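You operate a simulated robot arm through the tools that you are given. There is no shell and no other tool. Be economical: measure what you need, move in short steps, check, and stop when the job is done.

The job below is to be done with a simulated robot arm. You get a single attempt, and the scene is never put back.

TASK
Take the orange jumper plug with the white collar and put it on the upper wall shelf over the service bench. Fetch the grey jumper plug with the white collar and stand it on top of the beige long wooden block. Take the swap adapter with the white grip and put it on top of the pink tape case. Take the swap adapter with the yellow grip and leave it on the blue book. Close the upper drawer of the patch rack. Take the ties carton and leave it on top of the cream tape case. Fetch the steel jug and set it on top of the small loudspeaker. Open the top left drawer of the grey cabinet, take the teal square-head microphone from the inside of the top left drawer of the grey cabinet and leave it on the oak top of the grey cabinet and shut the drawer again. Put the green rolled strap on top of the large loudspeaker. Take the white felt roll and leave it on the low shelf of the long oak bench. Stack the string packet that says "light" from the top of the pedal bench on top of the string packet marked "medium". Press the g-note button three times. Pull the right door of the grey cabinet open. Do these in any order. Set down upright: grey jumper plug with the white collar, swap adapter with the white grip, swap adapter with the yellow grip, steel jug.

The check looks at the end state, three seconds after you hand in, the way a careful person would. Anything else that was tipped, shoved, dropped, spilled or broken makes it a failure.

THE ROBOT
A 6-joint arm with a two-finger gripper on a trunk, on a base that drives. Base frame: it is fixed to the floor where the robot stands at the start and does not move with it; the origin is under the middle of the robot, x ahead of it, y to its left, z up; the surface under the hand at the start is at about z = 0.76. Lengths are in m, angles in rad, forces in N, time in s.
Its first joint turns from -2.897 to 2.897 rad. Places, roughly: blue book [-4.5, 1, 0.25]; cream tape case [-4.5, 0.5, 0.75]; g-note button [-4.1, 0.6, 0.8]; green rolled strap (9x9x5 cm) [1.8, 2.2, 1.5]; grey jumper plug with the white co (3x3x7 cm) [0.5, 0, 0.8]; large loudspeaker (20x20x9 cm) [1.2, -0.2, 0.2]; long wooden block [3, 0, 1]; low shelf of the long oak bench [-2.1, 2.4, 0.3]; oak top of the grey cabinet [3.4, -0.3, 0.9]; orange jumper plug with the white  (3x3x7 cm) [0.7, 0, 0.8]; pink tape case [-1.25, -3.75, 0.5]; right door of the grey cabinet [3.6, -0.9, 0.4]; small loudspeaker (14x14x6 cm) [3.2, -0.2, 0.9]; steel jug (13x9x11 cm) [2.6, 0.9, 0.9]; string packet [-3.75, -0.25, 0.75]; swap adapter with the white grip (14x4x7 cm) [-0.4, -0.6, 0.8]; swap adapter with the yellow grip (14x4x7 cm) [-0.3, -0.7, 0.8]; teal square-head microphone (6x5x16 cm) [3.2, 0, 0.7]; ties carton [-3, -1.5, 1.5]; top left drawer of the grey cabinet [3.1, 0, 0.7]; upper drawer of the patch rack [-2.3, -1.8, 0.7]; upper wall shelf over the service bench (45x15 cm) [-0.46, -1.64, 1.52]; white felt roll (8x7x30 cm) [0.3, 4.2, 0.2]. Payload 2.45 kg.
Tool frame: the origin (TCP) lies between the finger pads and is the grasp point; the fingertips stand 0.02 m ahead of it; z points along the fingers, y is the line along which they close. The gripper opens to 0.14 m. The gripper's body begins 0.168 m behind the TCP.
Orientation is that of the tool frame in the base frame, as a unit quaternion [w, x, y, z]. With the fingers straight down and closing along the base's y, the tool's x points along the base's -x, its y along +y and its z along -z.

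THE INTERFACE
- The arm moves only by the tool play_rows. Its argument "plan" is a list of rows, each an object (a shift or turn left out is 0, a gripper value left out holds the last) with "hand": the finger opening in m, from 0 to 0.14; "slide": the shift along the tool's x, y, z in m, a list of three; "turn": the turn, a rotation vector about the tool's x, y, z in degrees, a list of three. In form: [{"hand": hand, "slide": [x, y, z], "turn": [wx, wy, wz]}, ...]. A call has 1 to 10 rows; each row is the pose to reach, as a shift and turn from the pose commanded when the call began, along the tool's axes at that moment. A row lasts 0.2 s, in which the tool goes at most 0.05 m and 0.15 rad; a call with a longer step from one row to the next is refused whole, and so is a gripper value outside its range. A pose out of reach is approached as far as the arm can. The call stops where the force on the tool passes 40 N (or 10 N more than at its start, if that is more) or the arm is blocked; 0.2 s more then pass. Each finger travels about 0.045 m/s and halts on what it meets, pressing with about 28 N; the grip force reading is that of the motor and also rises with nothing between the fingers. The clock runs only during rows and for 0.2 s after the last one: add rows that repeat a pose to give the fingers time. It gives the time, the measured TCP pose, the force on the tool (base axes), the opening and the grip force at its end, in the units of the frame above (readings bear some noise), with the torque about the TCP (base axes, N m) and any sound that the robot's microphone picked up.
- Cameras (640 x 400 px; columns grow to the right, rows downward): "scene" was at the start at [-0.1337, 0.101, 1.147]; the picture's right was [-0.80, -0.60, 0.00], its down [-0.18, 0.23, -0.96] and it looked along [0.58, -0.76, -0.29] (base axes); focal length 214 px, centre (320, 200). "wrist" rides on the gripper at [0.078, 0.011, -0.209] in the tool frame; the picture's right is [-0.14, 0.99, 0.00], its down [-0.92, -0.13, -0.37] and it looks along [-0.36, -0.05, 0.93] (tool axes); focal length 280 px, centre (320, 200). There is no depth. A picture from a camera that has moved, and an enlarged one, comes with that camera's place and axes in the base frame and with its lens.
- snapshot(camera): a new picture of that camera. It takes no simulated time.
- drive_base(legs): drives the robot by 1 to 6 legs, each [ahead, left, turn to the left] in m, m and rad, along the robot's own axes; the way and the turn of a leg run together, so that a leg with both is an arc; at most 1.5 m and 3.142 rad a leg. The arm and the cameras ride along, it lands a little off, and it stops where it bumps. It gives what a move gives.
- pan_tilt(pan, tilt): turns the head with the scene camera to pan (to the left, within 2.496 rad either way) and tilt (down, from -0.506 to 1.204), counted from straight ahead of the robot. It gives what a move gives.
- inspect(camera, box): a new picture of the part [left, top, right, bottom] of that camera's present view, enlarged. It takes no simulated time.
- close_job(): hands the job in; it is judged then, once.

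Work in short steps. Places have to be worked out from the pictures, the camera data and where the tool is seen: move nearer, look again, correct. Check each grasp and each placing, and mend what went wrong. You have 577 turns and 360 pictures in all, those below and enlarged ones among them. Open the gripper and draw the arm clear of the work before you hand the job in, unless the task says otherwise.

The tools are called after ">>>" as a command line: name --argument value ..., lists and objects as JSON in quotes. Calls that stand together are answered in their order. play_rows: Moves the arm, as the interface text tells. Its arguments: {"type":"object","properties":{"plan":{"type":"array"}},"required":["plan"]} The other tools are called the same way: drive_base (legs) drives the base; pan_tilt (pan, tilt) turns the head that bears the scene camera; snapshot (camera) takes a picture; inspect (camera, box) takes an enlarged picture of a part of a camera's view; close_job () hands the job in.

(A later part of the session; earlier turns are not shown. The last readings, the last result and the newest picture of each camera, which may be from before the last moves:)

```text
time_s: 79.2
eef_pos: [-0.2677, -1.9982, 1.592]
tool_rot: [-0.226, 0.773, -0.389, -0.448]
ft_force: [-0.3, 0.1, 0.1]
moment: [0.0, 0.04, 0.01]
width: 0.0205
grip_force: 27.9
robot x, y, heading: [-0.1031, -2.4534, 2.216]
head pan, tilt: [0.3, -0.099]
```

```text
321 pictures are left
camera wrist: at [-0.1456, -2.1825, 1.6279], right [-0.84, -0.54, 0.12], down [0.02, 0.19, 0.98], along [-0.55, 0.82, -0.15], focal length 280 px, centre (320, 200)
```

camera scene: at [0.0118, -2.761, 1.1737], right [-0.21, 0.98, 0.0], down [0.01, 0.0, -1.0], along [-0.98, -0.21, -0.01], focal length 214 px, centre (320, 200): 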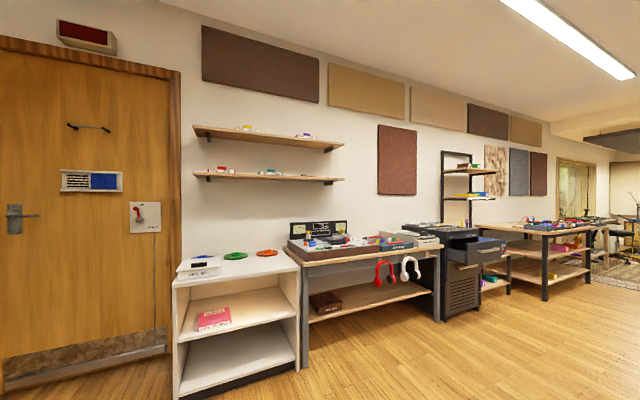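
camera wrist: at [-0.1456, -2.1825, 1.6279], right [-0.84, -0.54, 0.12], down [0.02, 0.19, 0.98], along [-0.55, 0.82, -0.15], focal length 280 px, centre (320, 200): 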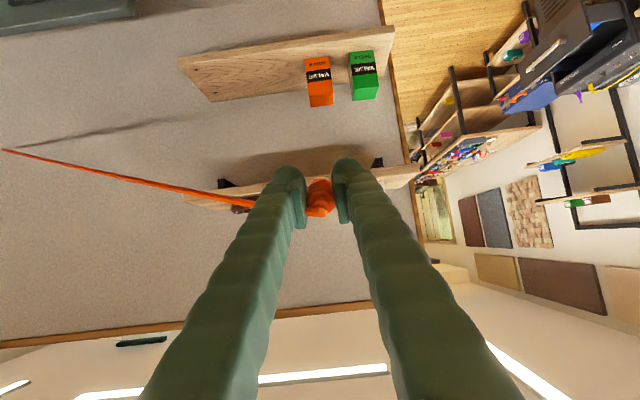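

>>> play_rows --plan '[{"slide": [-0.03, 0, 0.02]}, {"slide": [-0.05, 0, 0.06]}, {"slide": [-0.07, 0, 0.1]}, {"slide": [-0.09, 0, 0.135]}, {"slide": [-0.11, 0, 0.17]}, {"slide": [-0.13, 0, 0.205]}, {"slide": [-0.15, 0, 0.24]}]'

>>> pan_tilt --pan 0.4 --tilt -0.2

>>> snapshot --camera "scene"

>>> snapshot --camera "wrist"

```text
time_s: 80.8
eef_pos: [-0.4367, -1.7723, 1.5962]
tool_rot: [-0.226, 0.772, -0.388, -0.449]
ft_force: [0.7, -0.8, 0.9]
moment: [0.02, 0.03, -0.02]
width: 0.0203
grip_force: 27.5
out of reach, approached as far as the arm can: row 1, 7
robot x, y, heading: [-0.1035, -2.4505, 2.217]
head pan, tilt: [0.3, -0.099]
```

```text
time_s: 81.5
eef_pos: [-0.4352, -1.7722, 1.5955]
tool_rot: [-0.226, 0.772, -0.388, -0.449]
ft_force: [0.5, -0.3, -0.1]
moment: [-0.02, 0.04, 0.0]
width: 0.0206
grip_force: 28.1
robot x, y, heading: [-0.1027, -2.4494, 2.212]
head pan, tilt: [0.4, -0.201]
```

```text
320 pictures are left
camera scene: at [-0.2028, -2.6649, 1.1917], right [0.5, 0.86, 0.0], down [-0.17, 0.1, -0.98], along [-0.85, 0.49, 0.2], focal length 214 px, centre (320, 200)
```

scene: 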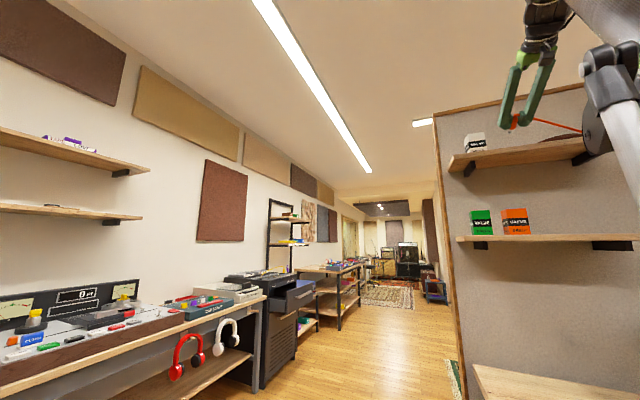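

```text
319 pictures are left
camera wrist: at [-0.3144, -1.9564, 1.6315], right [-0.84, -0.54, 0.12], down [0.02, 0.19, 0.98], along [-0.55, 0.82, -0.14], focal length 280 px, centre (320, 200)
```

wrist: 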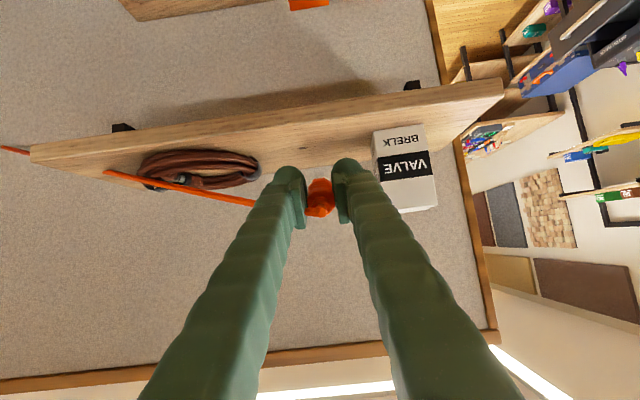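

The hand lines up in the gap between the coil and the "VALVE" box. I creep the base ahead 7 cm so the plug is over the shelf.

>>> drive_base --legs '[[0.075, 0, 0]]'

>>> snapshot --camera "wrist"

>>> inspect --camera "scene" --box '[420, 50, 620, 200]'

```text
time_s: 82.5
eef_pos: [-0.463, -1.7358, 1.5952]
tool_rot: [-0.225, 0.773, -0.388, -0.449]
ft_force: [0.0, 0.0, 0.4]
moment: [-0.02, -0.01, -0.02]
width: 0.0206
grip_force: 28.4
robot x, y, heading: [-0.1282, -2.4142, 2.218]
head pan, tilt: [0.4, -0.201]
stopped in leg 1: the robot was blocked; the commanded pose is now the measured one
```

```text
318 pictures are left
camera wrist: at [-0.3409, -1.9206, 1.6308], right [-0.84, -0.54, 0.12], down [0.02, 0.19, 0.98], along [-0.55, 0.82, -0.14], focal length 280 px, centre (320, 200)
```

wrist: 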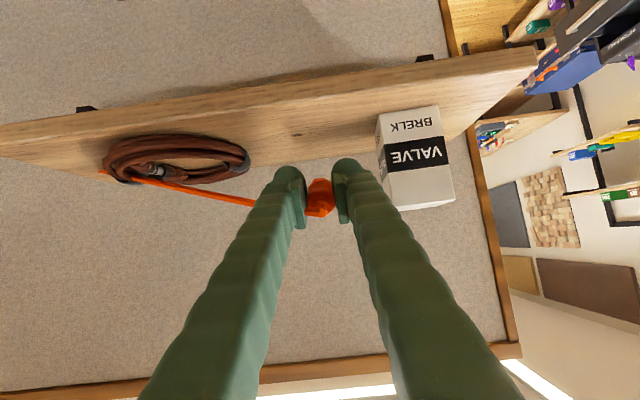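

```text
2.67 times, centred on (520, 125) of scene
camera zoom: at [-0.2282, -2.6311, 1.1917], right [0.5, 0.86, 0.0], down [-0.17, 0.1, -0.98], along [-0.85, 0.49, 0.2], focal length 572 px, centre (-213, 400)
```

zoom: 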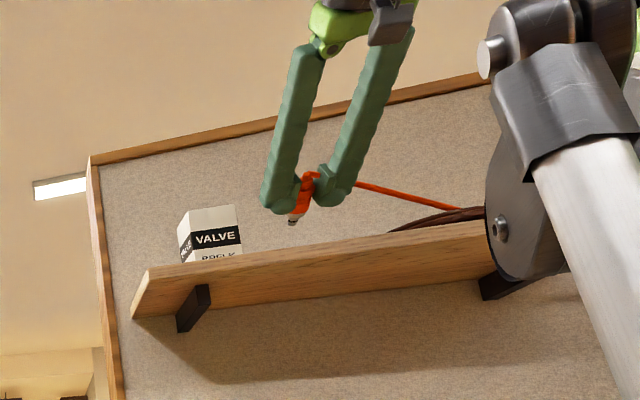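

>>> play_rows --plan '[{"slide": [0, 0, 0.02]}, {"slide": [0, 0, 0.04]}, {"slide": [0, 0, 0.055]}, {"slide": [0, 0, 0.055]}]'

>>> snapshot --camera "wrist"

>>> inspect --camera "scene" --box '[420, 50, 620, 200]'

```text
time_s: 83.5
eef_pos: [-0.4916, -1.6978, 1.5658]
tool_rot: [-0.225, 0.773, -0.389, -0.448]
ft_force: [0.1, -0.4, 0.3]
moment: [0.03, -0.03, 0.01]
width: 0.0206
grip_force: 27.6
robot x, y, heading: [-0.1302, -2.4168, 2.214]
head pan, tilt: [0.4, -0.201]
```

```text
316 pictures are left
camera wrist: at [-0.3698, -1.8822, 1.6026], right [-0.84, -0.54, 0.12], down [0.02, 0.19, 0.98], along [-0.55, 0.82, -0.14], focal length 280 px, centre (320, 200)
```

wrist: 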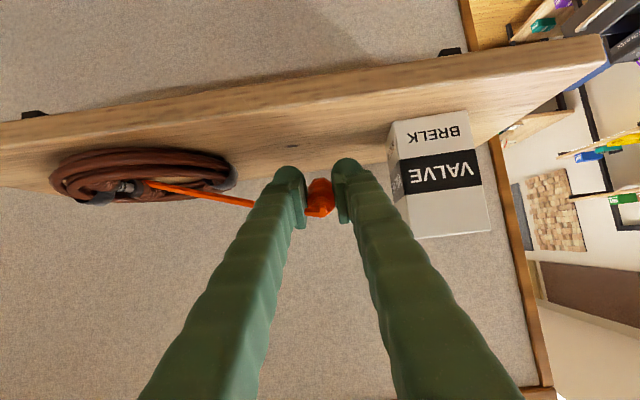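

```text
2.67 times, centred on (520, 125) of scene
camera zoom: at [-0.2282, -2.6311, 1.1917], right [0.5, 0.86, 0.0], down [-0.17, 0.1, -0.98], along [-0.85, 0.49, 0.2], focal length 572 px, centre (-213, 400)
```

zoom: 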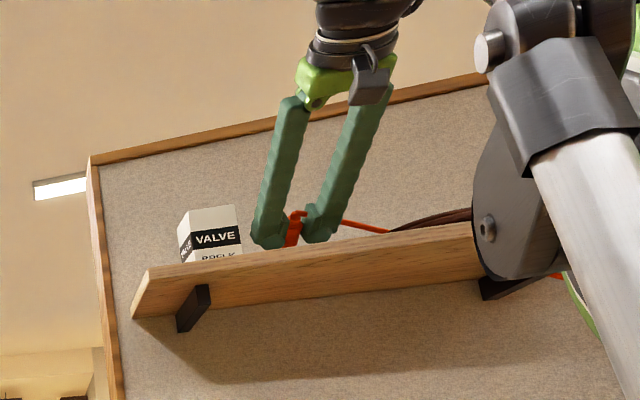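

I shift 1 cm away from the box and lower until contact.

>>> play_rows --plan '[{"slide": [0.004, -0.012, 0.0025]}, {"slide": [0.0087, -0.012, 0.005]}, {"slide": [0.013, -0.012, 0.0075]}, {"slide": [0.013, -0.012, 0.0075]}]'

>>> inspect --camera "scene" --box '[420, 50, 620, 200]'

```text
time_s: 84.5
eef_pos: [-0.4813, -1.6914, 1.5516]
tool_rot: [-0.226, 0.772, -0.389, -0.449]
ft_force: [0.1, -1.0, -0.5]
moment: [-0.03, 0.01, -0.04]
width: 0.0206
grip_force: 28.3
robot x, y, heading: [-0.133, -2.4169, 2.215]
head pan, tilt: [0.4, -0.201]
```

```text
2.67 times, centred on (520, 125) of scene
camera zoom: at [-0.2282, -2.6311, 1.1917], right [0.5, 0.86, 0.0], down [-0.17, 0.1, -0.98], along [-0.85, 0.49, 0.2], focal length 572 px, centre (-213, 400)
```

zoom: 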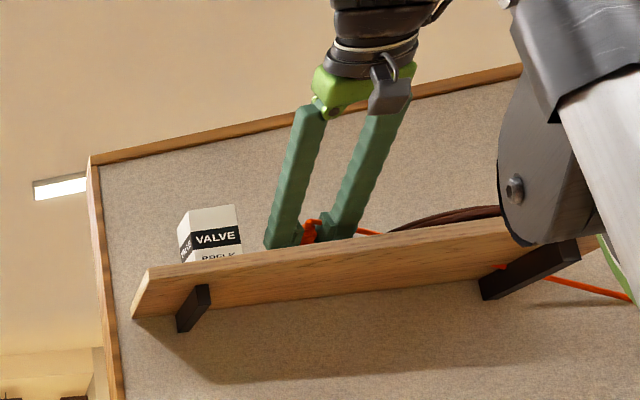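

>>> play_rows --plan '[{"slide": [0.003, 0, 0.0015]}, {"slide": [0.006, 0, 0.0032]}, {"slide": [0.009, 0, 0.005]}, {"slide": [0.012, 0, 0.0065]}, {"slide": [0.015, 0, 0.008]}]'

>>> snapshot --camera "wrist"

```text
time_s: 85.4
eef_pos: [-0.4807, -1.6909, 1.5442]
tool_rot: [-0.227, 0.77, -0.389, -0.452]
ft_force: [1.7, -4.4, 10.2]
moment: [0.15, 0.12, -0.02]
width: 0.0205
grip_force: 28.1
robot x, y, heading: [-0.13, -2.417, 2.211]
head pan, tilt: [0.4, -0.201]
stopped in row 4: the force on the tool passed its limit at 54 N (the readings are from after the stop); the commanded pose is now the measured one
```

```text
313 pictures are left
camera wrist: at [-0.3594, -1.8764, 1.5785], right [-0.84, -0.54, 0.12], down [0.03, 0.18, 0.98], along [-0.55, 0.82, -0.14], focal length 280 px, centre (320, 200)
```

wrist: 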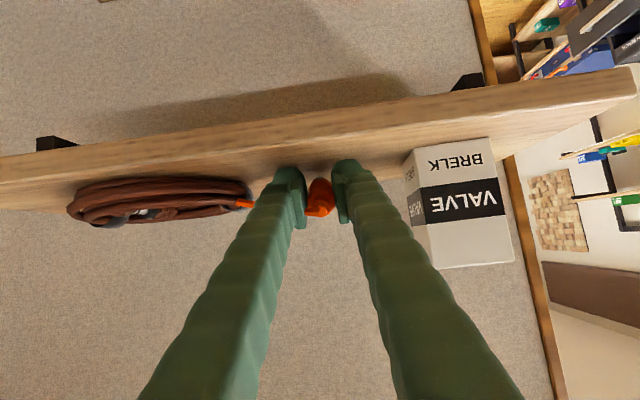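

Contact with the shelf. Open and retreat along the tool axis.

>>> play_rows --plan '[{"hand": 0.03, "slide": [-0.003, 0, -0.0015]}, {"hand": 0.045, "slide": [-0.003, 0, -0.0015]}, {"hand": 0.045, "slide": [-0.003, 0, -0.0015]}, {"hand": 0.045, "slide": [-0.003, 0, -0.0015]}]'

>>> snapshot --camera "wrist"

```text
time_s: 86.4
eef_pos: [-0.4819, -1.6902, 1.5463]
tool_rot: [-0.227, 0.771, -0.389, -0.451]
ft_force: [-0.1, -1.1, -0.4]
moment: [-0.03, 0.02, -0.02]
width: 0.0453
grip_force: 0.0
robot x, y, heading: [-0.1331, -2.4227, 2.218]
head pan, tilt: [0.4, -0.201]
```

```text
312 pictures are left
camera wrist: at [-0.3595, -1.875, 1.5809], right [-0.84, -0.54, 0.12], down [0.03, 0.18, 0.98], along [-0.55, 0.82, -0.14], focal length 280 px, centre (320, 200)
```

wrist: 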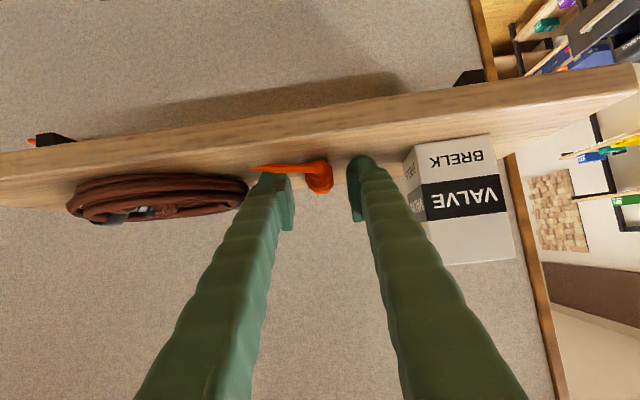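

>>> play_rows --plan '[{"slide": [0, 0, -0.03]}, {"slide": [0, 0, -0.06]}, {"slide": [0.0, 0, -0.1]}, {"slide": [0.0, 0, -0.14]}]'

>>> snapshot --camera "wrist"

```text
time_s: 87.4
eef_pos: [-0.4073, -1.7874, 1.6088]
tool_rot: [-0.228, 0.77, -0.388, -0.452]
ft_force: [-0.8, 1.2, -0.8]
moment: [-0.02, 0.02, 0.05]
width: 0.0448
grip_force: 0.0
out of reach, approached as far as the arm can: row 4
robot x, y, heading: [-0.1228, -2.4159, 2.216]
head pan, tilt: [0.4, -0.201]
```

```text
311 pictures are left
camera wrist: at [-0.2861, -1.9723, 1.6413], right [-0.84, -0.54, 0.12], down [0.03, 0.18, 0.98], along [-0.55, 0.82, -0.14], focal length 280 px, centre (320, 200)
```

wrist: 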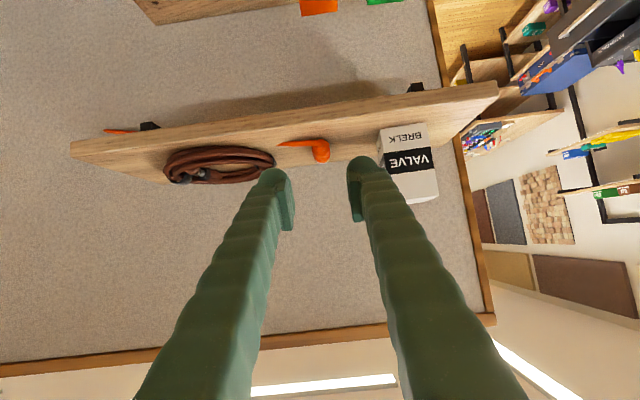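

The plug lies safely on the shelf. I back away, then fold the arm to a compact tool-down pose.

>>> drive_base --legs '[[-0.35, 0, 0]]'

>>> play_rows --plan '[{"slide": [0.03, 0, -0.03], "turn": [0, 8, 0]}, {"slide": [0.06, 0, -0.06], "turn": [0, 16, 0]}, {"slide": [0.1, 0, -0.08], "turn": [0, 24, 0]}, {"slide": [0.14, 0, -0.1], "turn": [0, 32, 0]}, {"slide": [0.18, 0, -0.12], "turn": [0, 40, 0]}, {"slide": [0.22, 0, -0.13], "turn": [0, 48, 0]}, {"slide": [0.26, 0, -0.14], "turn": [0, 54, 0]}, {"slide": [0.3, 0, -0.14], "turn": [0, 60, 0]}]'

```text
time_s: 89.6
eef_pos: [-0.2021, -2.0644, 1.6074]
tool_rot: [-0.227, 0.771, -0.386, -0.453]
ft_force: [-0.1, -0.2, 0.9]
moment: [0.01, -0.03, 0.05]
width: 0.0447
grip_force: 0.0
robot x, y, heading: [0.0788, -2.6925, 2.218]
head pan, tilt: [0.4, -0.201]
```

```text
time_s: 91.4
eef_pos: [-0.0416, -2.2789, 1.4138]
tool_rot: [-0.003, 0.894, -0.448, -0.006]
ft_force: [0.4, 0.0, -0.4]
moment: [-0.02, -0.01, -0.02]
width: 0.0451
grip_force: 0.0
out of reach, approached as far as the arm can: row 1, 2, 3, 4, 5, 6
robot x, y, heading: [0.0788, -2.6899, 2.216]
head pan, tilt: [0.4, -0.201]
```

>>> drive_base --legs '[[0, 0.8, 0], [1.2, 0, 0]]'

>>> pan_tilt --pan 0.8 --tilt 0.4

>>> snapshot --camera "scene"

```text
time_s: 101.5
eef_pos: [-1.414, -1.7964, 1.4142]
tool_rot: [-0.003, 0.893, -0.449, -0.006]
ft_force: [0.3, 0.4, 0.5]
moment: [-0.01, 0.03, -0.01]
width: 0.0449
grip_force: 0.0
robot x, y, heading: [-1.2924, -2.2105, 2.213]
head pan, tilt: [0.4, -0.201]
```

```text
time_s: 102.5
eef_pos: [-1.4136, -1.7967, 1.4137]
tool_rot: [-0.003, 0.893, -0.45, -0.007]
ft_force: [-0.9, -0.9, 0.3]
moment: [-0.04, -0.03, 0.02]
width: 0.045
grip_force: 0.0
robot x, y, heading: [-1.2952, -2.2111, 2.213]
head pan, tilt: [0.799, 0.4]
```

```text
310 pictures are left
camera scene: at [-1.4134, -2.4548, 1.1374], right [0.13, 0.99, 0.0], down [0.39, -0.05, -0.92], along [-0.91, 0.12, -0.39], focal length 214 px, centre (320, 200)
```

scene: 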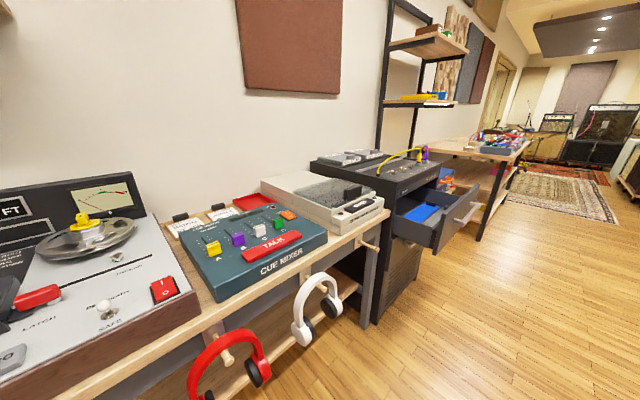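

The drawer front runs from about (-1.99,-1.97) to (-2.35,-1.48). I drive to stand square in front of it.

>>> drive_base --legs '[[0.91, 0, 0], [0, -0.3, 0], [0, 0, 1.572]]'

>>> pan_tilt --pan 0.3 --tilt 0.5

>>> snapshot --camera "scene"

>>> snapshot --camera "wrist"

```text
time_s: 112.8
eef_pos: [-2.0131, -1.4392, 1.4144]
tool_rot: [0.003, 0.944, 0.33, -0.007]
ft_force: [0.0, -0.6, 0.2]
moment: [-0.02, 0.01, -0.01]
width: 0.0449
grip_force: 0.0
robot x, y, heading: [-1.6044, -1.3043, -2.465]
head pan, tilt: [0.799, 0.4]
```

```text
time_s: 113.7
eef_pos: [-2.0136, -1.4389, 1.414]
tool_rot: [0.003, 0.944, 0.33, -0.007]
ft_force: [-0.3, 0.9, -0.2]
moment: [0.0, -0.01, 0.01]
width: 0.0451
grip_force: 0.1
robot x, y, heading: [-1.6081, -1.3067, -2.465]
head pan, tilt: [0.3, 0.499]
```

```text
309 pictures are left
camera scene: at [-1.3973, -1.3992, 1.1282], right [-0.83, 0.56, 0.0], down [0.27, 0.4, -0.88], along [-0.49, -0.73, -0.48], focal length 214 px, centre (320, 200)
```

scene: 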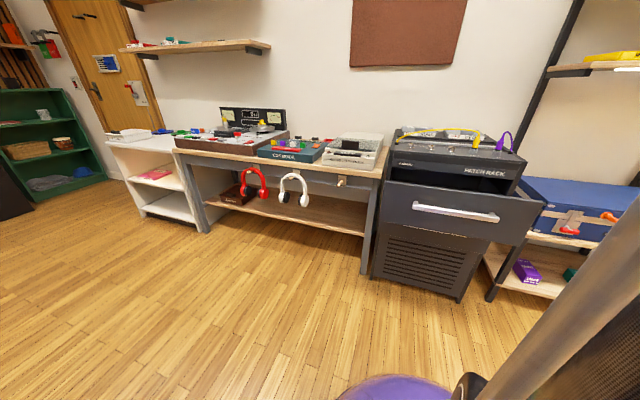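

```text
308 pictures are left
camera wrist: at [-1.9441, -1.3982, 1.6215], right [0.51, -0.86, 0.0], down [-0.8, -0.47, 0.38], along [-0.33, -0.2, -0.92], focal length 280 px, centre (320, 200)
```

wrist: 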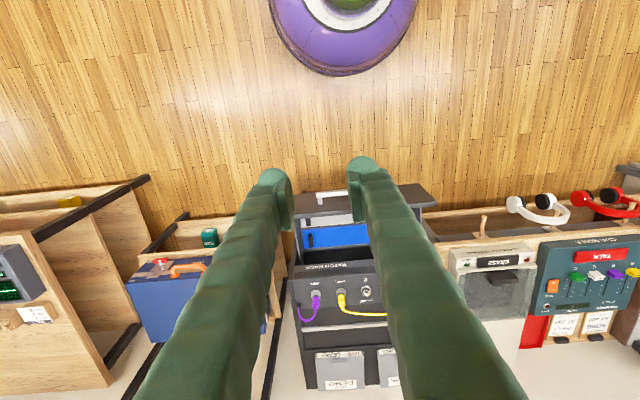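

The drawer front centre is about 0.69 m ahead and 4 cm to the right. I lower the closed hand in front of it.

>>> play_rows --plan '[{"hand": 0.0, "slide": [0, 0.02, 0.045]}, {"slide": [0, 0.03, 0.09]}, {"slide": [0, 0.04, 0.135]}, {"slide": [0, 0.05, 0.18]}, {"slide": [0, 0.06, 0.225]}, {"slide": [0, 0.07, 0.27]}, {"slide": [0, 0.08, 0.315]}, {"slide": [0, 0.09, 0.36]}, {"slide": [0, 0.1, 0.405]}, {"slide": [0, 0.11, 0.45]}]'

>>> play_rows --plan '[{"slide": [-0.01, 0, 0.045]}, {"slide": [-0.02, 0, 0.09]}, {"slide": [-0.03, 0, 0.135]}, {"slide": [-0.04, 0, 0.18]}, {"slide": [-0.05, 0, 0.22]}, {"slide": [-0.07, 0, 0.25]}, {"slide": [-0.1, 0, 0.28]}]'

>>> snapshot --camera "wrist"

>>> snapshot --camera "scene"

```text
time_s: 115.9
eef_pos: [-1.949, -1.5319, 0.9651]
tool_rot: [0.003, 0.944, 0.329, -0.007]
ft_force: [-0.4, -0.1, 0.4]
moment: [-0.01, 0.0, 0.0]
width: 0.0001
grip_force: 28.4
robot x, y, heading: [-1.6051, -1.3074, -2.464]
head pan, tilt: [0.3, 0.499]
```

```text
time_s: 117.5
eef_pos: [-2.0313, -1.5928, 0.6838]
tool_rot: [0.003, 0.944, 0.33, -0.006]
ft_force: [0.5, 0.7, -0.4]
moment: [-0.01, 0.06, 0.0]
width: 0.0
grip_force: 27.8
robot x, y, heading: [-1.6033, -1.3081, -2.464]
head pan, tilt: [0.3, 0.499]
```

```text
307 pictures are left
camera wrist: at [-1.9613, -1.5521, 0.8921], right [0.51, -0.86, 0.0], down [-0.8, -0.47, 0.38], along [-0.33, -0.2, -0.92], focal length 280 px, centre (320, 200)
```

wrist: 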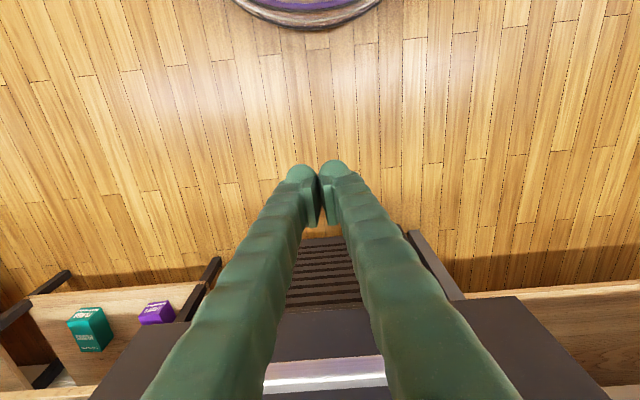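

```text
306 pictures are left
camera scene: at [-1.3973, -1.3991, 1.1281], right [-0.83, 0.56, 0.0], down [0.27, 0.4, -0.88], along [-0.49, -0.73, -0.48], focal length 214 px, centre (320, 200)
```

scene: 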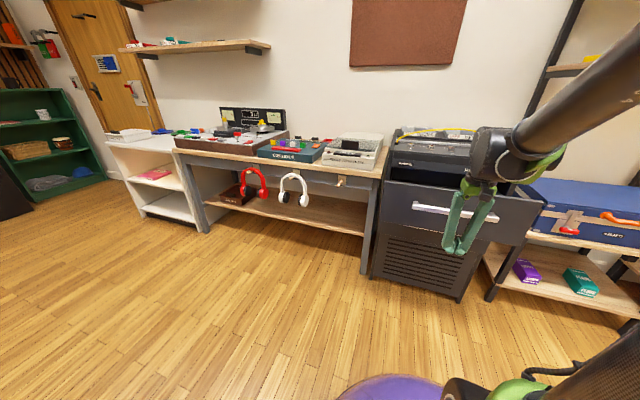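

Centred on the handle. Push forward in small steps.

>>> play_rows --plan '[{"slide": [-0.02, 0, 0]}, {"slide": [-0.04, 0, 0]}, {"slide": [-0.06, 0, 0]}, {"slide": [-0.08, 0, 0]}, {"slide": [-0.1, 0, 0]}, {"slide": [-0.12, 0, 0]}, {"slide": [-0.14, 0, 0]}, {"slide": [-0.16, 0, 0]}, {"slide": [-0.18, 0, 0]}, {"slide": [-0.2, 0, 0]}]'

>>> snapshot --camera "scene"

```text
time_s: 119.7
eef_pos: [-2.1893, -1.7195, 0.6872]
tool_rot: [0.002, 0.944, 0.33, -0.007]
ft_force: [-0.2, -0.8, 0.1]
moment: [-0.05, 0.01, -0.01]
width: 0.0001
grip_force: 27.5
robot x, y, heading: [-1.6036, -1.3081, -2.465]
head pan, tilt: [0.3, 0.499]
```

```text
305 pictures are left
camera scene: at [-1.3974, -1.3992, 1.1281], right [-0.83, 0.56, 0.0], down [0.27, 0.4, -0.88], along [-0.49, -0.73, -0.48], focal length 214 px, centre (320, 200)
```

scene: 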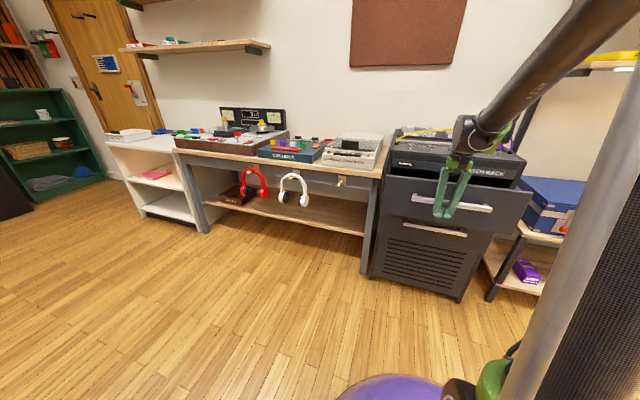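

The drawer is closing without force; continue.

>>> play_rows --plan '[{"slide": [-0.02, 0, 0]}, {"slide": [-0.04, 0, 0]}, {"slide": [-0.06, 0, 0]}, {"slide": [-0.08, 0, 0]}, {"slide": [-0.1, 0, 0]}, {"slide": [-0.12, 0, 0]}, {"slide": [-0.14, 0, 0]}, {"slide": [-0.16, 0, 0]}, {"slide": [-0.18, 0, 0]}, {"slide": [-0.2, 0, 0]}]'

>>> snapshot --camera "scene"

```text
time_s: 121.2
eef_pos: [-2.2861, -1.7971, 0.6888]
tool_rot: [0.001, 0.944, 0.329, -0.003]
ft_force: [7.3, 6.4, 1.6]
moment: [-0.05, 0.15, -0.1]
width: 0.0
grip_force: 29.2
robot x, y, heading: [-1.6044, -1.3102, -2.467]
head pan, tilt: [0.3, 0.499]
stopped in row 7: the force on the tool passed its limit at 70 N (the readings are from after the stop); the commanded pose is now the measured one
```

```text
304 pictures are left
camera scene: at [-1.397, -1.3988, 1.1281], right [-0.83, 0.56, 0.0], down [0.27, 0.4, -0.88], along [-0.49, -0.73, -0.48], focal length 214 px, centre (320, 200)
```

scene: 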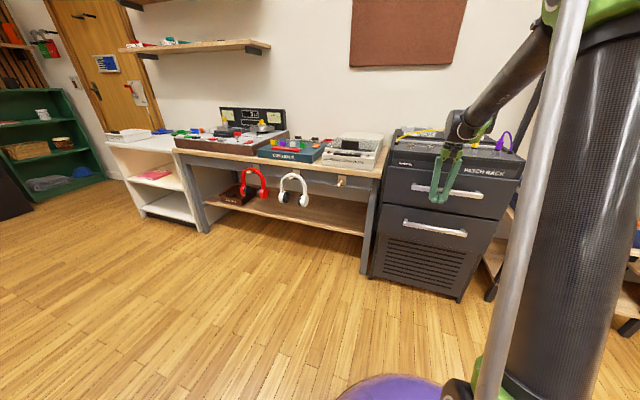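

The drawer looks closed. I pull back and check closely.

>>> play_rows --plan '[{"slide": [0.05, 0, 0]}, {"slide": [0.1, 0, 0]}, {"slide": [0.15, 0, -0.0]}, {"slide": [0.2, 0, -0.0]}, {"slide": [0.24, 0, -0.05]}, {"slide": [0.27, 0, -0.1]}, {"slide": [0.3, 0, -0.15]}, {"slide": [0.32, 0, -0.2]}, {"slide": [0.32, 0, -0.25]}, {"slide": [0.32, 0, -0.3]}]'

>>> inspect --camera "scene" --box '[350, 110, 560, 310]'

```text
refused: row 5 steps farther than a row can; nothing moved
```

```text
2.00 times, centred on (455, 210) of scene
camera zoom: at [-1.397, -1.3988, 1.1281], right [-0.83, 0.56, 0.0], down [0.27, 0.4, -0.88], along [-0.49, -0.73, -0.48], focal length 429 px, centre (50, 180)
```

zoom: 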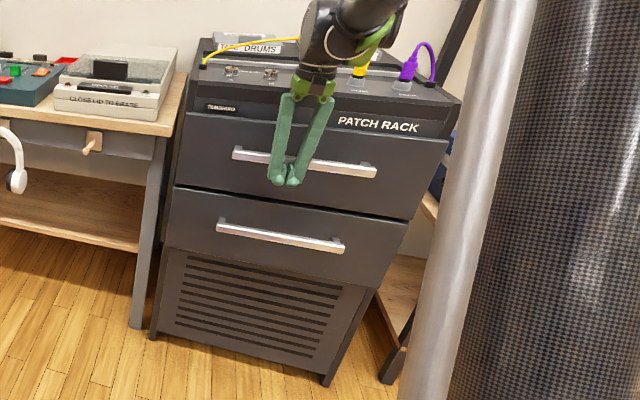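

>>> play_rows --plan '[{"slide": [0.04, 0, 0]}, {"slide": [0.08, 0, 0]}, {"slide": [0.12, 0, -0.0]}, {"slide": [0.16, 0, -0.02]}, {"slide": [0.19, 0, -0.05]}, {"slide": [0.22, 0, -0.09]}, {"slide": [0.24, 0, -0.13]}, {"slide": [0.26, 0, -0.17]}, {"slide": [0.28, 0, -0.21]}, {"slide": [0.3, 0, -0.25]}]'

>>> inspect --camera "scene" --box '[350, 110, 560, 310]'

>>> snapshot --camera "wrist"

```text
time_s: 123.5
eef_pos: [-2.0493, -1.6091, 0.9369]
tool_rot: [0.001, 0.944, 0.329, -0.003]
ft_force: [-0.2, 0.1, -0.4]
moment: [-0.01, 0.02, 0.01]
width: 0.0002
grip_force: 29.7
robot x, y, heading: [-1.6038, -1.3072, -2.472]
head pan, tilt: [0.3, 0.499]
```

```text
2.00 times, centred on (455, 210) of scene
camera zoom: at [-1.3973, -1.3991, 1.1282], right [-0.83, 0.56, 0.0], down [0.27, 0.4, -0.88], along [-0.49, -0.73, -0.48], focal length 429 px, centre (50, 180)
```

zoom: 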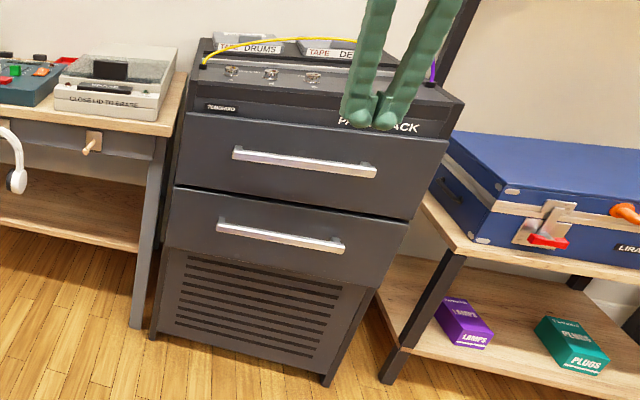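

```text
301 pictures are left
camera wrist: at [-1.9812, -1.5692, 1.1455], right [0.51, -0.86, 0.0], down [-0.8, -0.47, 0.37], along [-0.32, -0.19, -0.93], focal length 280 px, centre (320, 200)
```

wrist: 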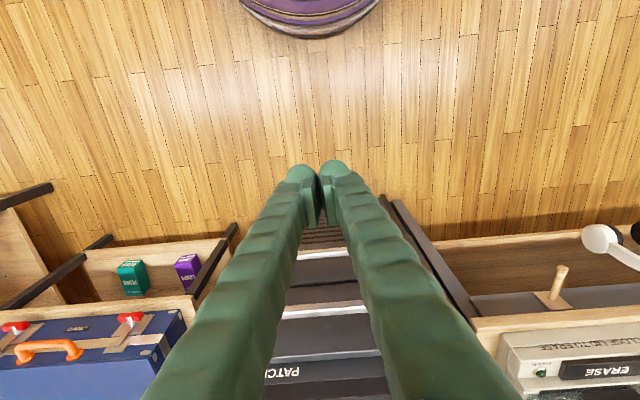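

The drawer is closed. Next the ties carton on the tall rack just to the right: drive there and look.

>>> drive_base --legs '[[0, -0.65, 0]]'

>>> pan_tilt --pan 0.25 --tilt 0.0

>>> snapshot --camera "scene"

```text
time_s: 127.0
eef_pos: [-2.4534, -1.1018, 0.9358]
tool_rot: [0.001, 0.945, 0.326, -0.002]
ft_force: [0.6, -0.1, -0.1]
moment: [-0.06, 0.0, -0.03]
width: 0.0002
grip_force: 29.2
robot x, y, heading: [-2.0044, -0.8069, -2.475]
head pan, tilt: [0.3, 0.499]
```

```text
time_s: 128.0
eef_pos: [-2.4517, -1.1021, 0.9365]
tool_rot: [0.001, 0.945, 0.326, -0.003]
ft_force: [0.2, 0.6, 0.0]
moment: [0.0, 0.01, -0.03]
width: 0.0001
grip_force: 29.7
robot x, y, heading: [-2.0036, -0.8004, -2.476]
head pan, tilt: [0.25, 0.0]
```

```text
300 pictures are left
camera scene: at [-1.8012, -0.894, 1.1742], right [-0.79, 0.61, 0.0], down [0.0, 0.0, -1.0], along [-0.61, -0.79, 0.0], focal length 214 px, centre (320, 200)
```

scene: 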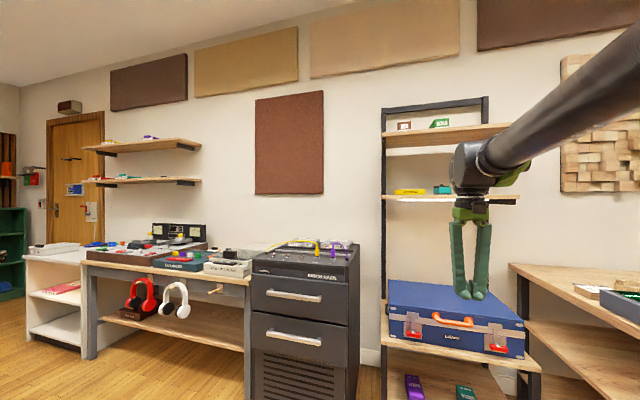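

>>> inspect --camera "scene" --box '[370, 90, 530, 210]'

```text
3.33 times, centred on (450, 150) of scene
camera zoom: at [-1.8012, -0.894, 1.1742], right [-0.79, 0.61, 0.0], down [0.0, 0.0, -1.0], along [-0.61, -0.79, 0.0], focal length 715 px, centre (-113, 367)
```

zoom: 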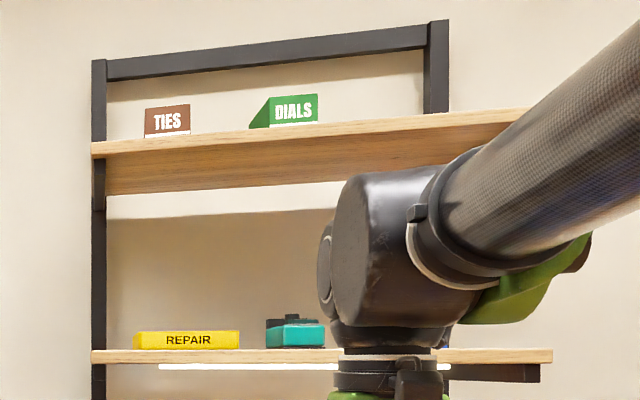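

The brown TIES carton sits on the top shelf, about 1.2 m ahead. I raise the hand and tilt it to horizontal for a front grasp.

>>> play_rows --plan '[{"slide": [0.01, 0, -0.045], "hand": 0.12}, {"slide": [0.02, 0, -0.09], "turn": [0, -6, 0]}, {"slide": [0.03, 0, -0.135], "turn": [0, -13, 0]}, {"slide": [0.04, 0, -0.18], "turn": [0, -20, 0]}, {"slide": [0.05, 0, -0.225], "turn": [0, -28, 0]}, {"slide": [0.06, 0, -0.27], "turn": [0, -36, 0]}, {"slide": [0.07, 0, -0.315], "turn": [0, -44, 0]}, {"slide": [0.07, 0, -0.36], "turn": [0, -52, 0]}, {"slide": [0.07, 0, -0.405], "turn": [0, -60, 0]}, {"slide": [0.07, 0, -0.45], "turn": [0, -66, 0]}]'

>>> snapshot --camera "wrist"

```text
time_s: 130.2
eef_pos: [-2.3925, -1.0591, 1.3898]
tool_rot: [0.179, 0.791, 0.273, -0.517]
ft_force: [-0.8, 0.3, 0.2]
moment: [0.0, 0.0, 0.03]
width: 0.1198
grip_force: 0.0
robot x, y, heading: [-2.0044, -0.8027, -2.472]
head pan, tilt: [0.25, 0.0]
```

```text
298 pictures are left
camera wrist: at [-2.2107, -0.9317, 1.4018], right [0.57, -0.81, 0.13], down [-0.1, 0.08, 0.99], along [-0.82, -0.57, -0.04], focal length 280 px, centre (320, 200)
```

wrist: 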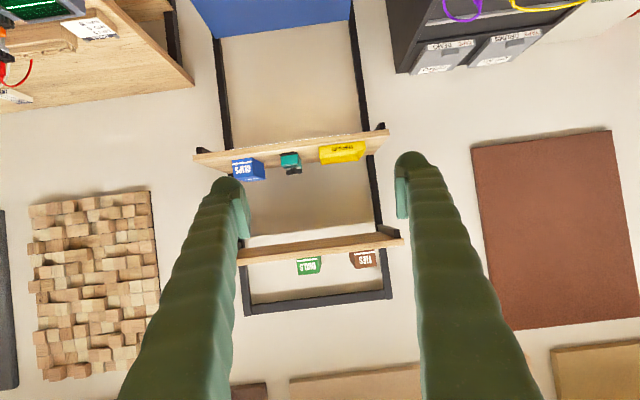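

Triangulated: carton front at about (-2.90,-1.55), z≈1.58. I raise and level the hand.

>>> play_rows --plan '[{"slide": [-0.036, 0, -0.016], "turn": [0, -5, 0]}, {"slide": [-0.072, 0, -0.032], "turn": [0, -10, 0]}, {"slide": [-0.107, 0, -0.048], "turn": [0, -15, 0]}, {"slide": [-0.143, 0, -0.064], "turn": [0, -20, 0]}, {"slide": [-0.178, 0, -0.079], "turn": [0, -20, 0]}, {"slide": [-0.178, 0, -0.079], "turn": [0, -20, 0]}]'

>>> drive_base --legs '[[0.2, 0.08, -0.02]]'

>>> snapshot --camera "wrist"

>>> snapshot --camera "scene"

```text
time_s: 131.6
eef_pos: [-2.3915, -1.0578, 1.5821]
tool_rot: [0.223, 0.689, 0.236, -0.648]
ft_force: [0.1, 0.1, -0.4]
moment: [-0.01, 0.01, 0.02]
width: 0.1199
grip_force: 0.0
robot x, y, heading: [-2.0016, -0.8027, -2.472]
head pan, tilt: [0.25, 0.0]
```

```text
time_s: 133.2
eef_pos: [-2.5092, -1.2337, 1.582]
tool_rot: [0.215, 0.693, 0.229, -0.649]
ft_force: [0.4, 0.4, 0.5]
moment: [-0.02, -0.01, 0.01]
width: 0.12
grip_force: 0.2
robot x, y, heading: [-2.1112, -0.9884, -2.5]
head pan, tilt: [0.25, 0.0]
```

```text
297 pictures are left
camera wrist: at [-2.3315, -1.1162, 1.5173], right [0.58, -0.8, 0.14], down [0.17, 0.29, 0.94], along [-0.79, -0.53, 0.3], focal length 280 px, centre (320, 200)
```

wrist: 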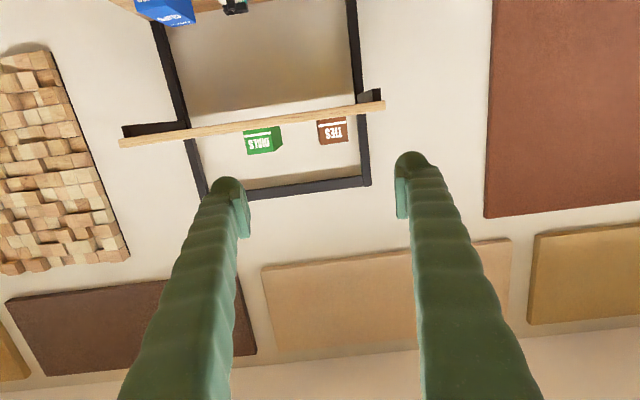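

```text
296 pictures are left
camera scene: at [-1.9046, -1.0892, 1.1761], right [-0.85, 0.53, 0.0], down [-0.01, -0.02, -1.0], along [-0.53, -0.85, 0.02], focal length 214 px, centre (320, 200)
```

scene: 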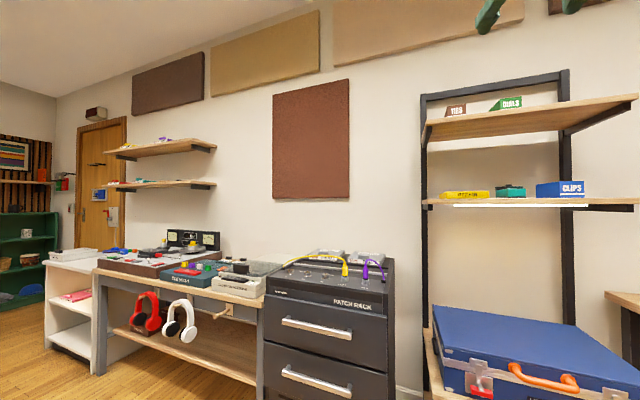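

Refined: carton centre front (-2.905,-1.562,1.58). I creep the base ahead, then extend the arm.

>>> drive_base --legs '[[0.13, 0.02, 0.0]]'

>>> snapshot --camera "wrist"

```text
time_s: 134.5
eef_pos: [-2.5991, -1.3243, 1.583]
tool_rot: [0.214, 0.693, 0.228, -0.649]
ft_force: [0.6, -0.4, 0.6]
moment: [-0.01, 0.03, 0.0]
width: 0.1198
grip_force: 0.0
robot x, y, heading: [-2.2026, -1.0787, -2.498]
head pan, tilt: [0.25, 0.0]
```

```text
295 pictures are left
camera wrist: at [-2.4211, -1.2077, 1.5171], right [0.58, -0.8, 0.14], down [0.17, 0.29, 0.94], along [-0.79, -0.52, 0.3], focal length 280 px, centre (320, 200)
```

wrist: 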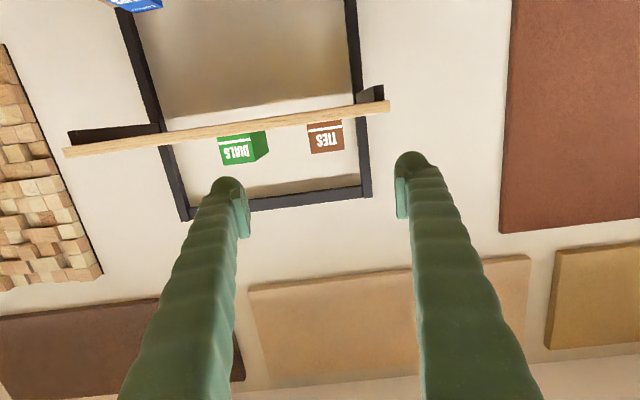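

>>> play_rows --plan '[{"hand": 0.115, "slide": [-0.003, 0, 0.045]}, {"slide": [-0.006, 0, 0.09]}, {"slide": [-0.009, 0, 0.135]}, {"slide": [-0.012, 0, 0.18]}, {"slide": [-0.015, 0, 0.225]}, {"slide": [-0.018, 0, 0.265]}, {"slide": [-0.02, 0, 0.3]}]'

>>> snapshot --camera "wrist"

>>> pan_tilt --pan 0.25 --tilt -0.2

>>> snapshot --camera "scene"

```text
time_s: 136.1
eef_pos: [-2.8401, -1.504, 1.5802]
tool_rot: [0.214, 0.694, 0.228, -0.649]
ft_force: [-0.2, -0.3, 0.0]
moment: [0.02, 0.01, -0.01]
width: 0.1153
grip_force: 0.0
robot x, y, heading: [-2.1981, -1.0812, -2.503]
head pan, tilt: [0.25, 0.0]
```

```text
294 pictures are left
camera wrist: at [-2.6625, -1.3868, 1.5152], right [0.58, -0.8, 0.14], down [0.17, 0.29, 0.94], along [-0.79, -0.52, 0.31], focal length 280 px, centre (320, 200)
```

wrist: 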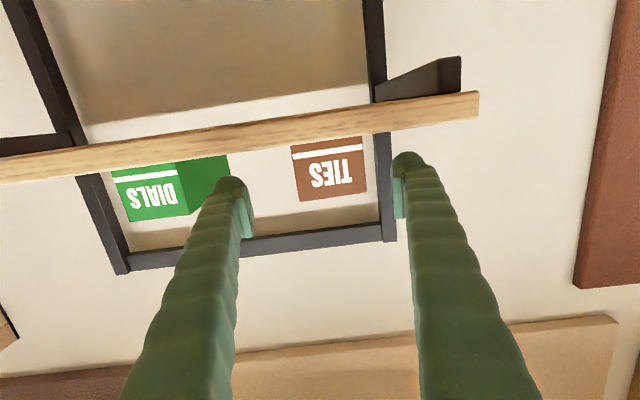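

```text
time_s: 136.8
eef_pos: [-2.8399, -1.5044, 1.5796]
tool_rot: [0.215, 0.693, 0.228, -0.649]
ft_force: [-0.4, -0.3, 0.3]
moment: [0.03, 0.03, 0.03]
width: 0.1149
grip_force: 0.1
robot x, y, heading: [-2.2045, -1.0809, -2.502]
head pan, tilt: [0.25, -0.201]
```

```text
293 pictures are left
camera scene: at [-1.9991, -1.1708, 1.1917], right [-0.78, 0.63, 0.0], down [-0.12, -0.15, -0.98], along [-0.62, -0.76, 0.2], focal length 214 px, centre (320, 200)
```

scene: 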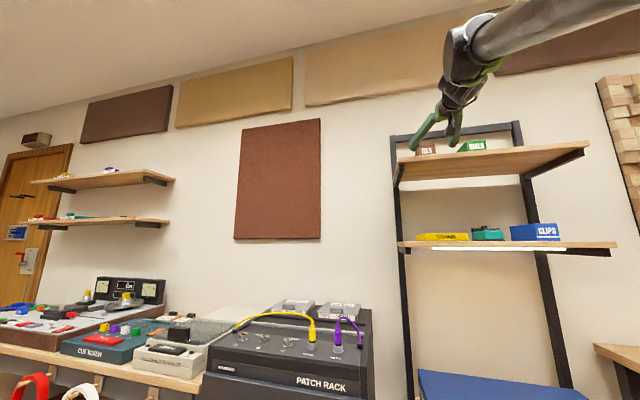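

>>> play_rows --plan '[{"hand": 0.104, "slide": [-0.001, 0.008, 0.01]}, {"slide": [-0.003, 0.008, 0.04]}, {"slide": [-0.005, 0.008, 0.07]}, {"slide": [-0.007, 0.008, 0.095]}, {"slide": [-0.008, 0.008, 0.11]}]'

>>> snapshot --camera "wrist"

>>> inspect --camera "scene" --box '[380, 80, 600, 200]'

```text
time_s: 138.0
eef_pos: [-2.9269, -1.5763, 1.5838]
tool_rot: [0.215, 0.693, 0.228, -0.649]
ft_force: [0.0, -0.2, -0.5]
moment: [0.05, -0.02, 0.03]
width: 0.104
grip_force: 0.0
robot x, y, heading: [-2.2051, -1.0803, -2.501]
head pan, tilt: [0.25, -0.201]
```

```text
292 pictures are left
camera wrist: at [-2.7484, -1.4591, 1.5182], right [0.58, -0.8, 0.14], down [0.17, 0.29, 0.94], along [-0.79, -0.52, 0.3], focal length 280 px, centre (320, 200)
```

wrist: 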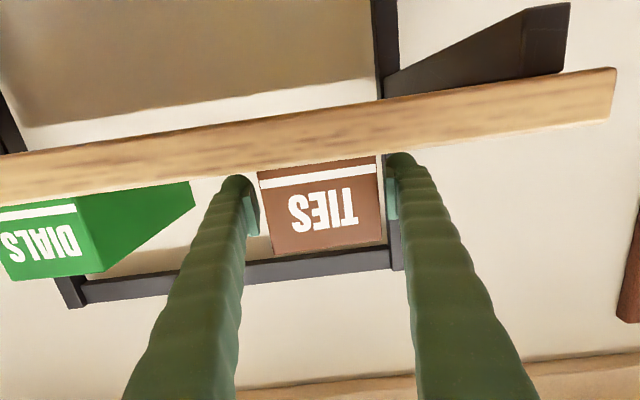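

```text
2.91 times, centred on (490, 140) of scene
camera zoom: at [-1.9989, -1.1706, 1.1917], right [-0.78, 0.63, 0.0], down [-0.13, -0.15, -0.98], along [-0.62, -0.76, 0.2], focal length 624 px, centre (-174, 374)
```

zoom: 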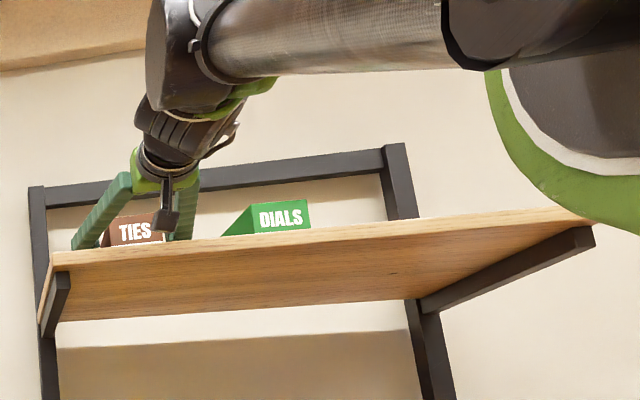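

Carton is between the fingers; a bit further in, then close.

>>> play_rows --plan '[{"slide": [-0.001, 0, 0.015]}, {"slide": [-0.001, 0, 0.02]}, {"hand": 0.05, "slide": [-0.001, 0, 0.02]}, {"hand": 0.05, "slide": [-0.001, 0, 0.02]}, {"hand": 0.05, "slide": [-0.001, 0, 0.02]}]'

>>> snapshot --camera "wrist"

```text
time_s: 139.2
eef_pos: [-2.9411, -1.5872, 1.5823]
tool_rot: [0.214, 0.693, 0.227, -0.649]
ft_force: [1.5, 0.7, 0.3]
moment: [0.03, 0.12, -0.06]
width: 0.0749
grip_force: 27.8
robot x, y, heading: [-2.2005, -1.0825, -2.499]
head pan, tilt: [0.25, -0.201]
```

```text
290 pictures are left
camera wrist: at [-2.7635, -1.4703, 1.5181], right [0.58, -0.8, 0.14], down [0.17, 0.29, 0.94], along [-0.8, -0.52, 0.3], focal length 280 px, centre (320, 200)
```

wrist: 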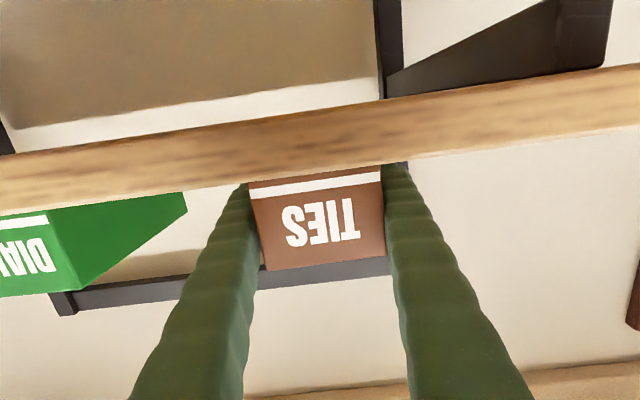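

Gripped at 0.075. Lift and withdraw.

>>> play_rows --plan '[{"slide": [-0.02, 0, -0.001]}, {"slide": [-0.04, 0, -0.003]}, {"slide": [-0.045, 0, -0.05]}, {"slide": [-0.045, 0, -0.1]}, {"slide": [-0.042, 0, -0.15]}, {"slide": [-0.038, 0, -0.2]}, {"slide": [-0.035, 0, -0.25]}, {"slide": [-0.03, 0, -0.3]}, {"slide": [-0.025, 0, -0.34]}, {"slide": [-0.02, 0, -0.38]}]'

>>> snapshot --camera "wrist"

```text
refused: row 6 steps farther than a row can; nothing moved
```

```text
289 pictures are left
camera wrist: at [-2.7635, -1.4703, 1.5181], right [0.58, -0.8, 0.14], down [0.17, 0.29, 0.94], along [-0.8, -0.52, 0.3], focal length 280 px, centre (320, 200)
```

wrist: 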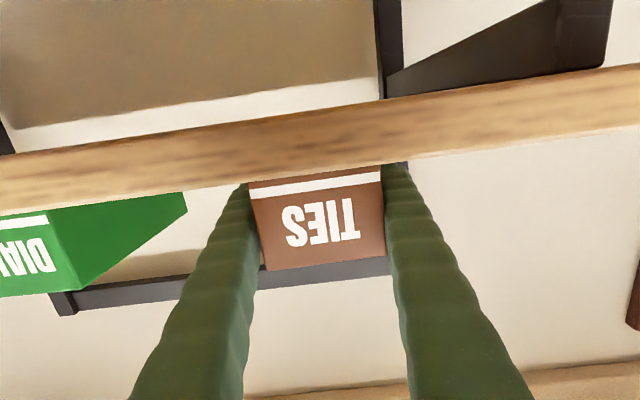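

>>> play_rows --plan '[{"slide": [-0.02, 0, -0.001]}, {"slide": [-0.04, 0, -0.003]}, {"slide": [-0.042, 0, -0.04]}, {"slide": [-0.04, 0, -0.08]}, {"slide": [-0.036, 0, -0.12]}, {"slide": [-0.032, 0, -0.16]}, {"slide": [-0.028, 0, -0.2]}, {"slide": [-0.024, 0, -0.24]}, {"slide": [-0.02, 0, -0.28]}, {"slide": [-0.02, 0, -0.32]}]'

>>> snapshot --camera "wrist"

```text
time_s: 141.4
eef_pos: [-2.6862, -1.4001, 1.624]
tool_rot: [0.215, 0.693, 0.229, -0.649]
ft_force: [-0.4, -0.4, 0.0]
moment: [-0.03, 0.01, 0.04]
width: 0.05
grip_force: 0.0
robot x, y, heading: [-2.2049, -1.0809, -2.501]
head pan, tilt: [0.25, -0.201]
```

```text
288 pictures are left
camera wrist: at [-2.5078, -1.2826, 1.559], right [0.58, -0.8, 0.14], down [0.17, 0.29, 0.94], along [-0.8, -0.52, 0.3], focal length 280 px, centre (320, 200)
```

wrist: 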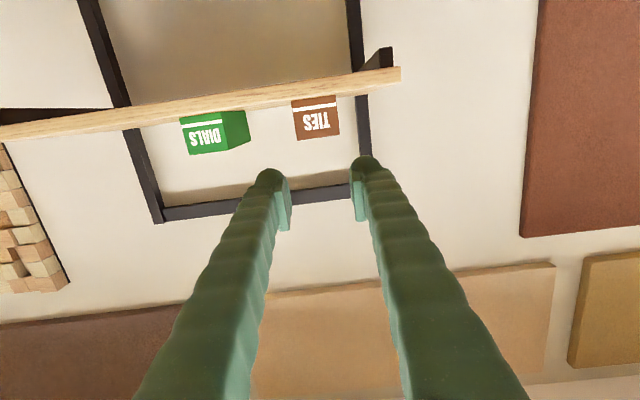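

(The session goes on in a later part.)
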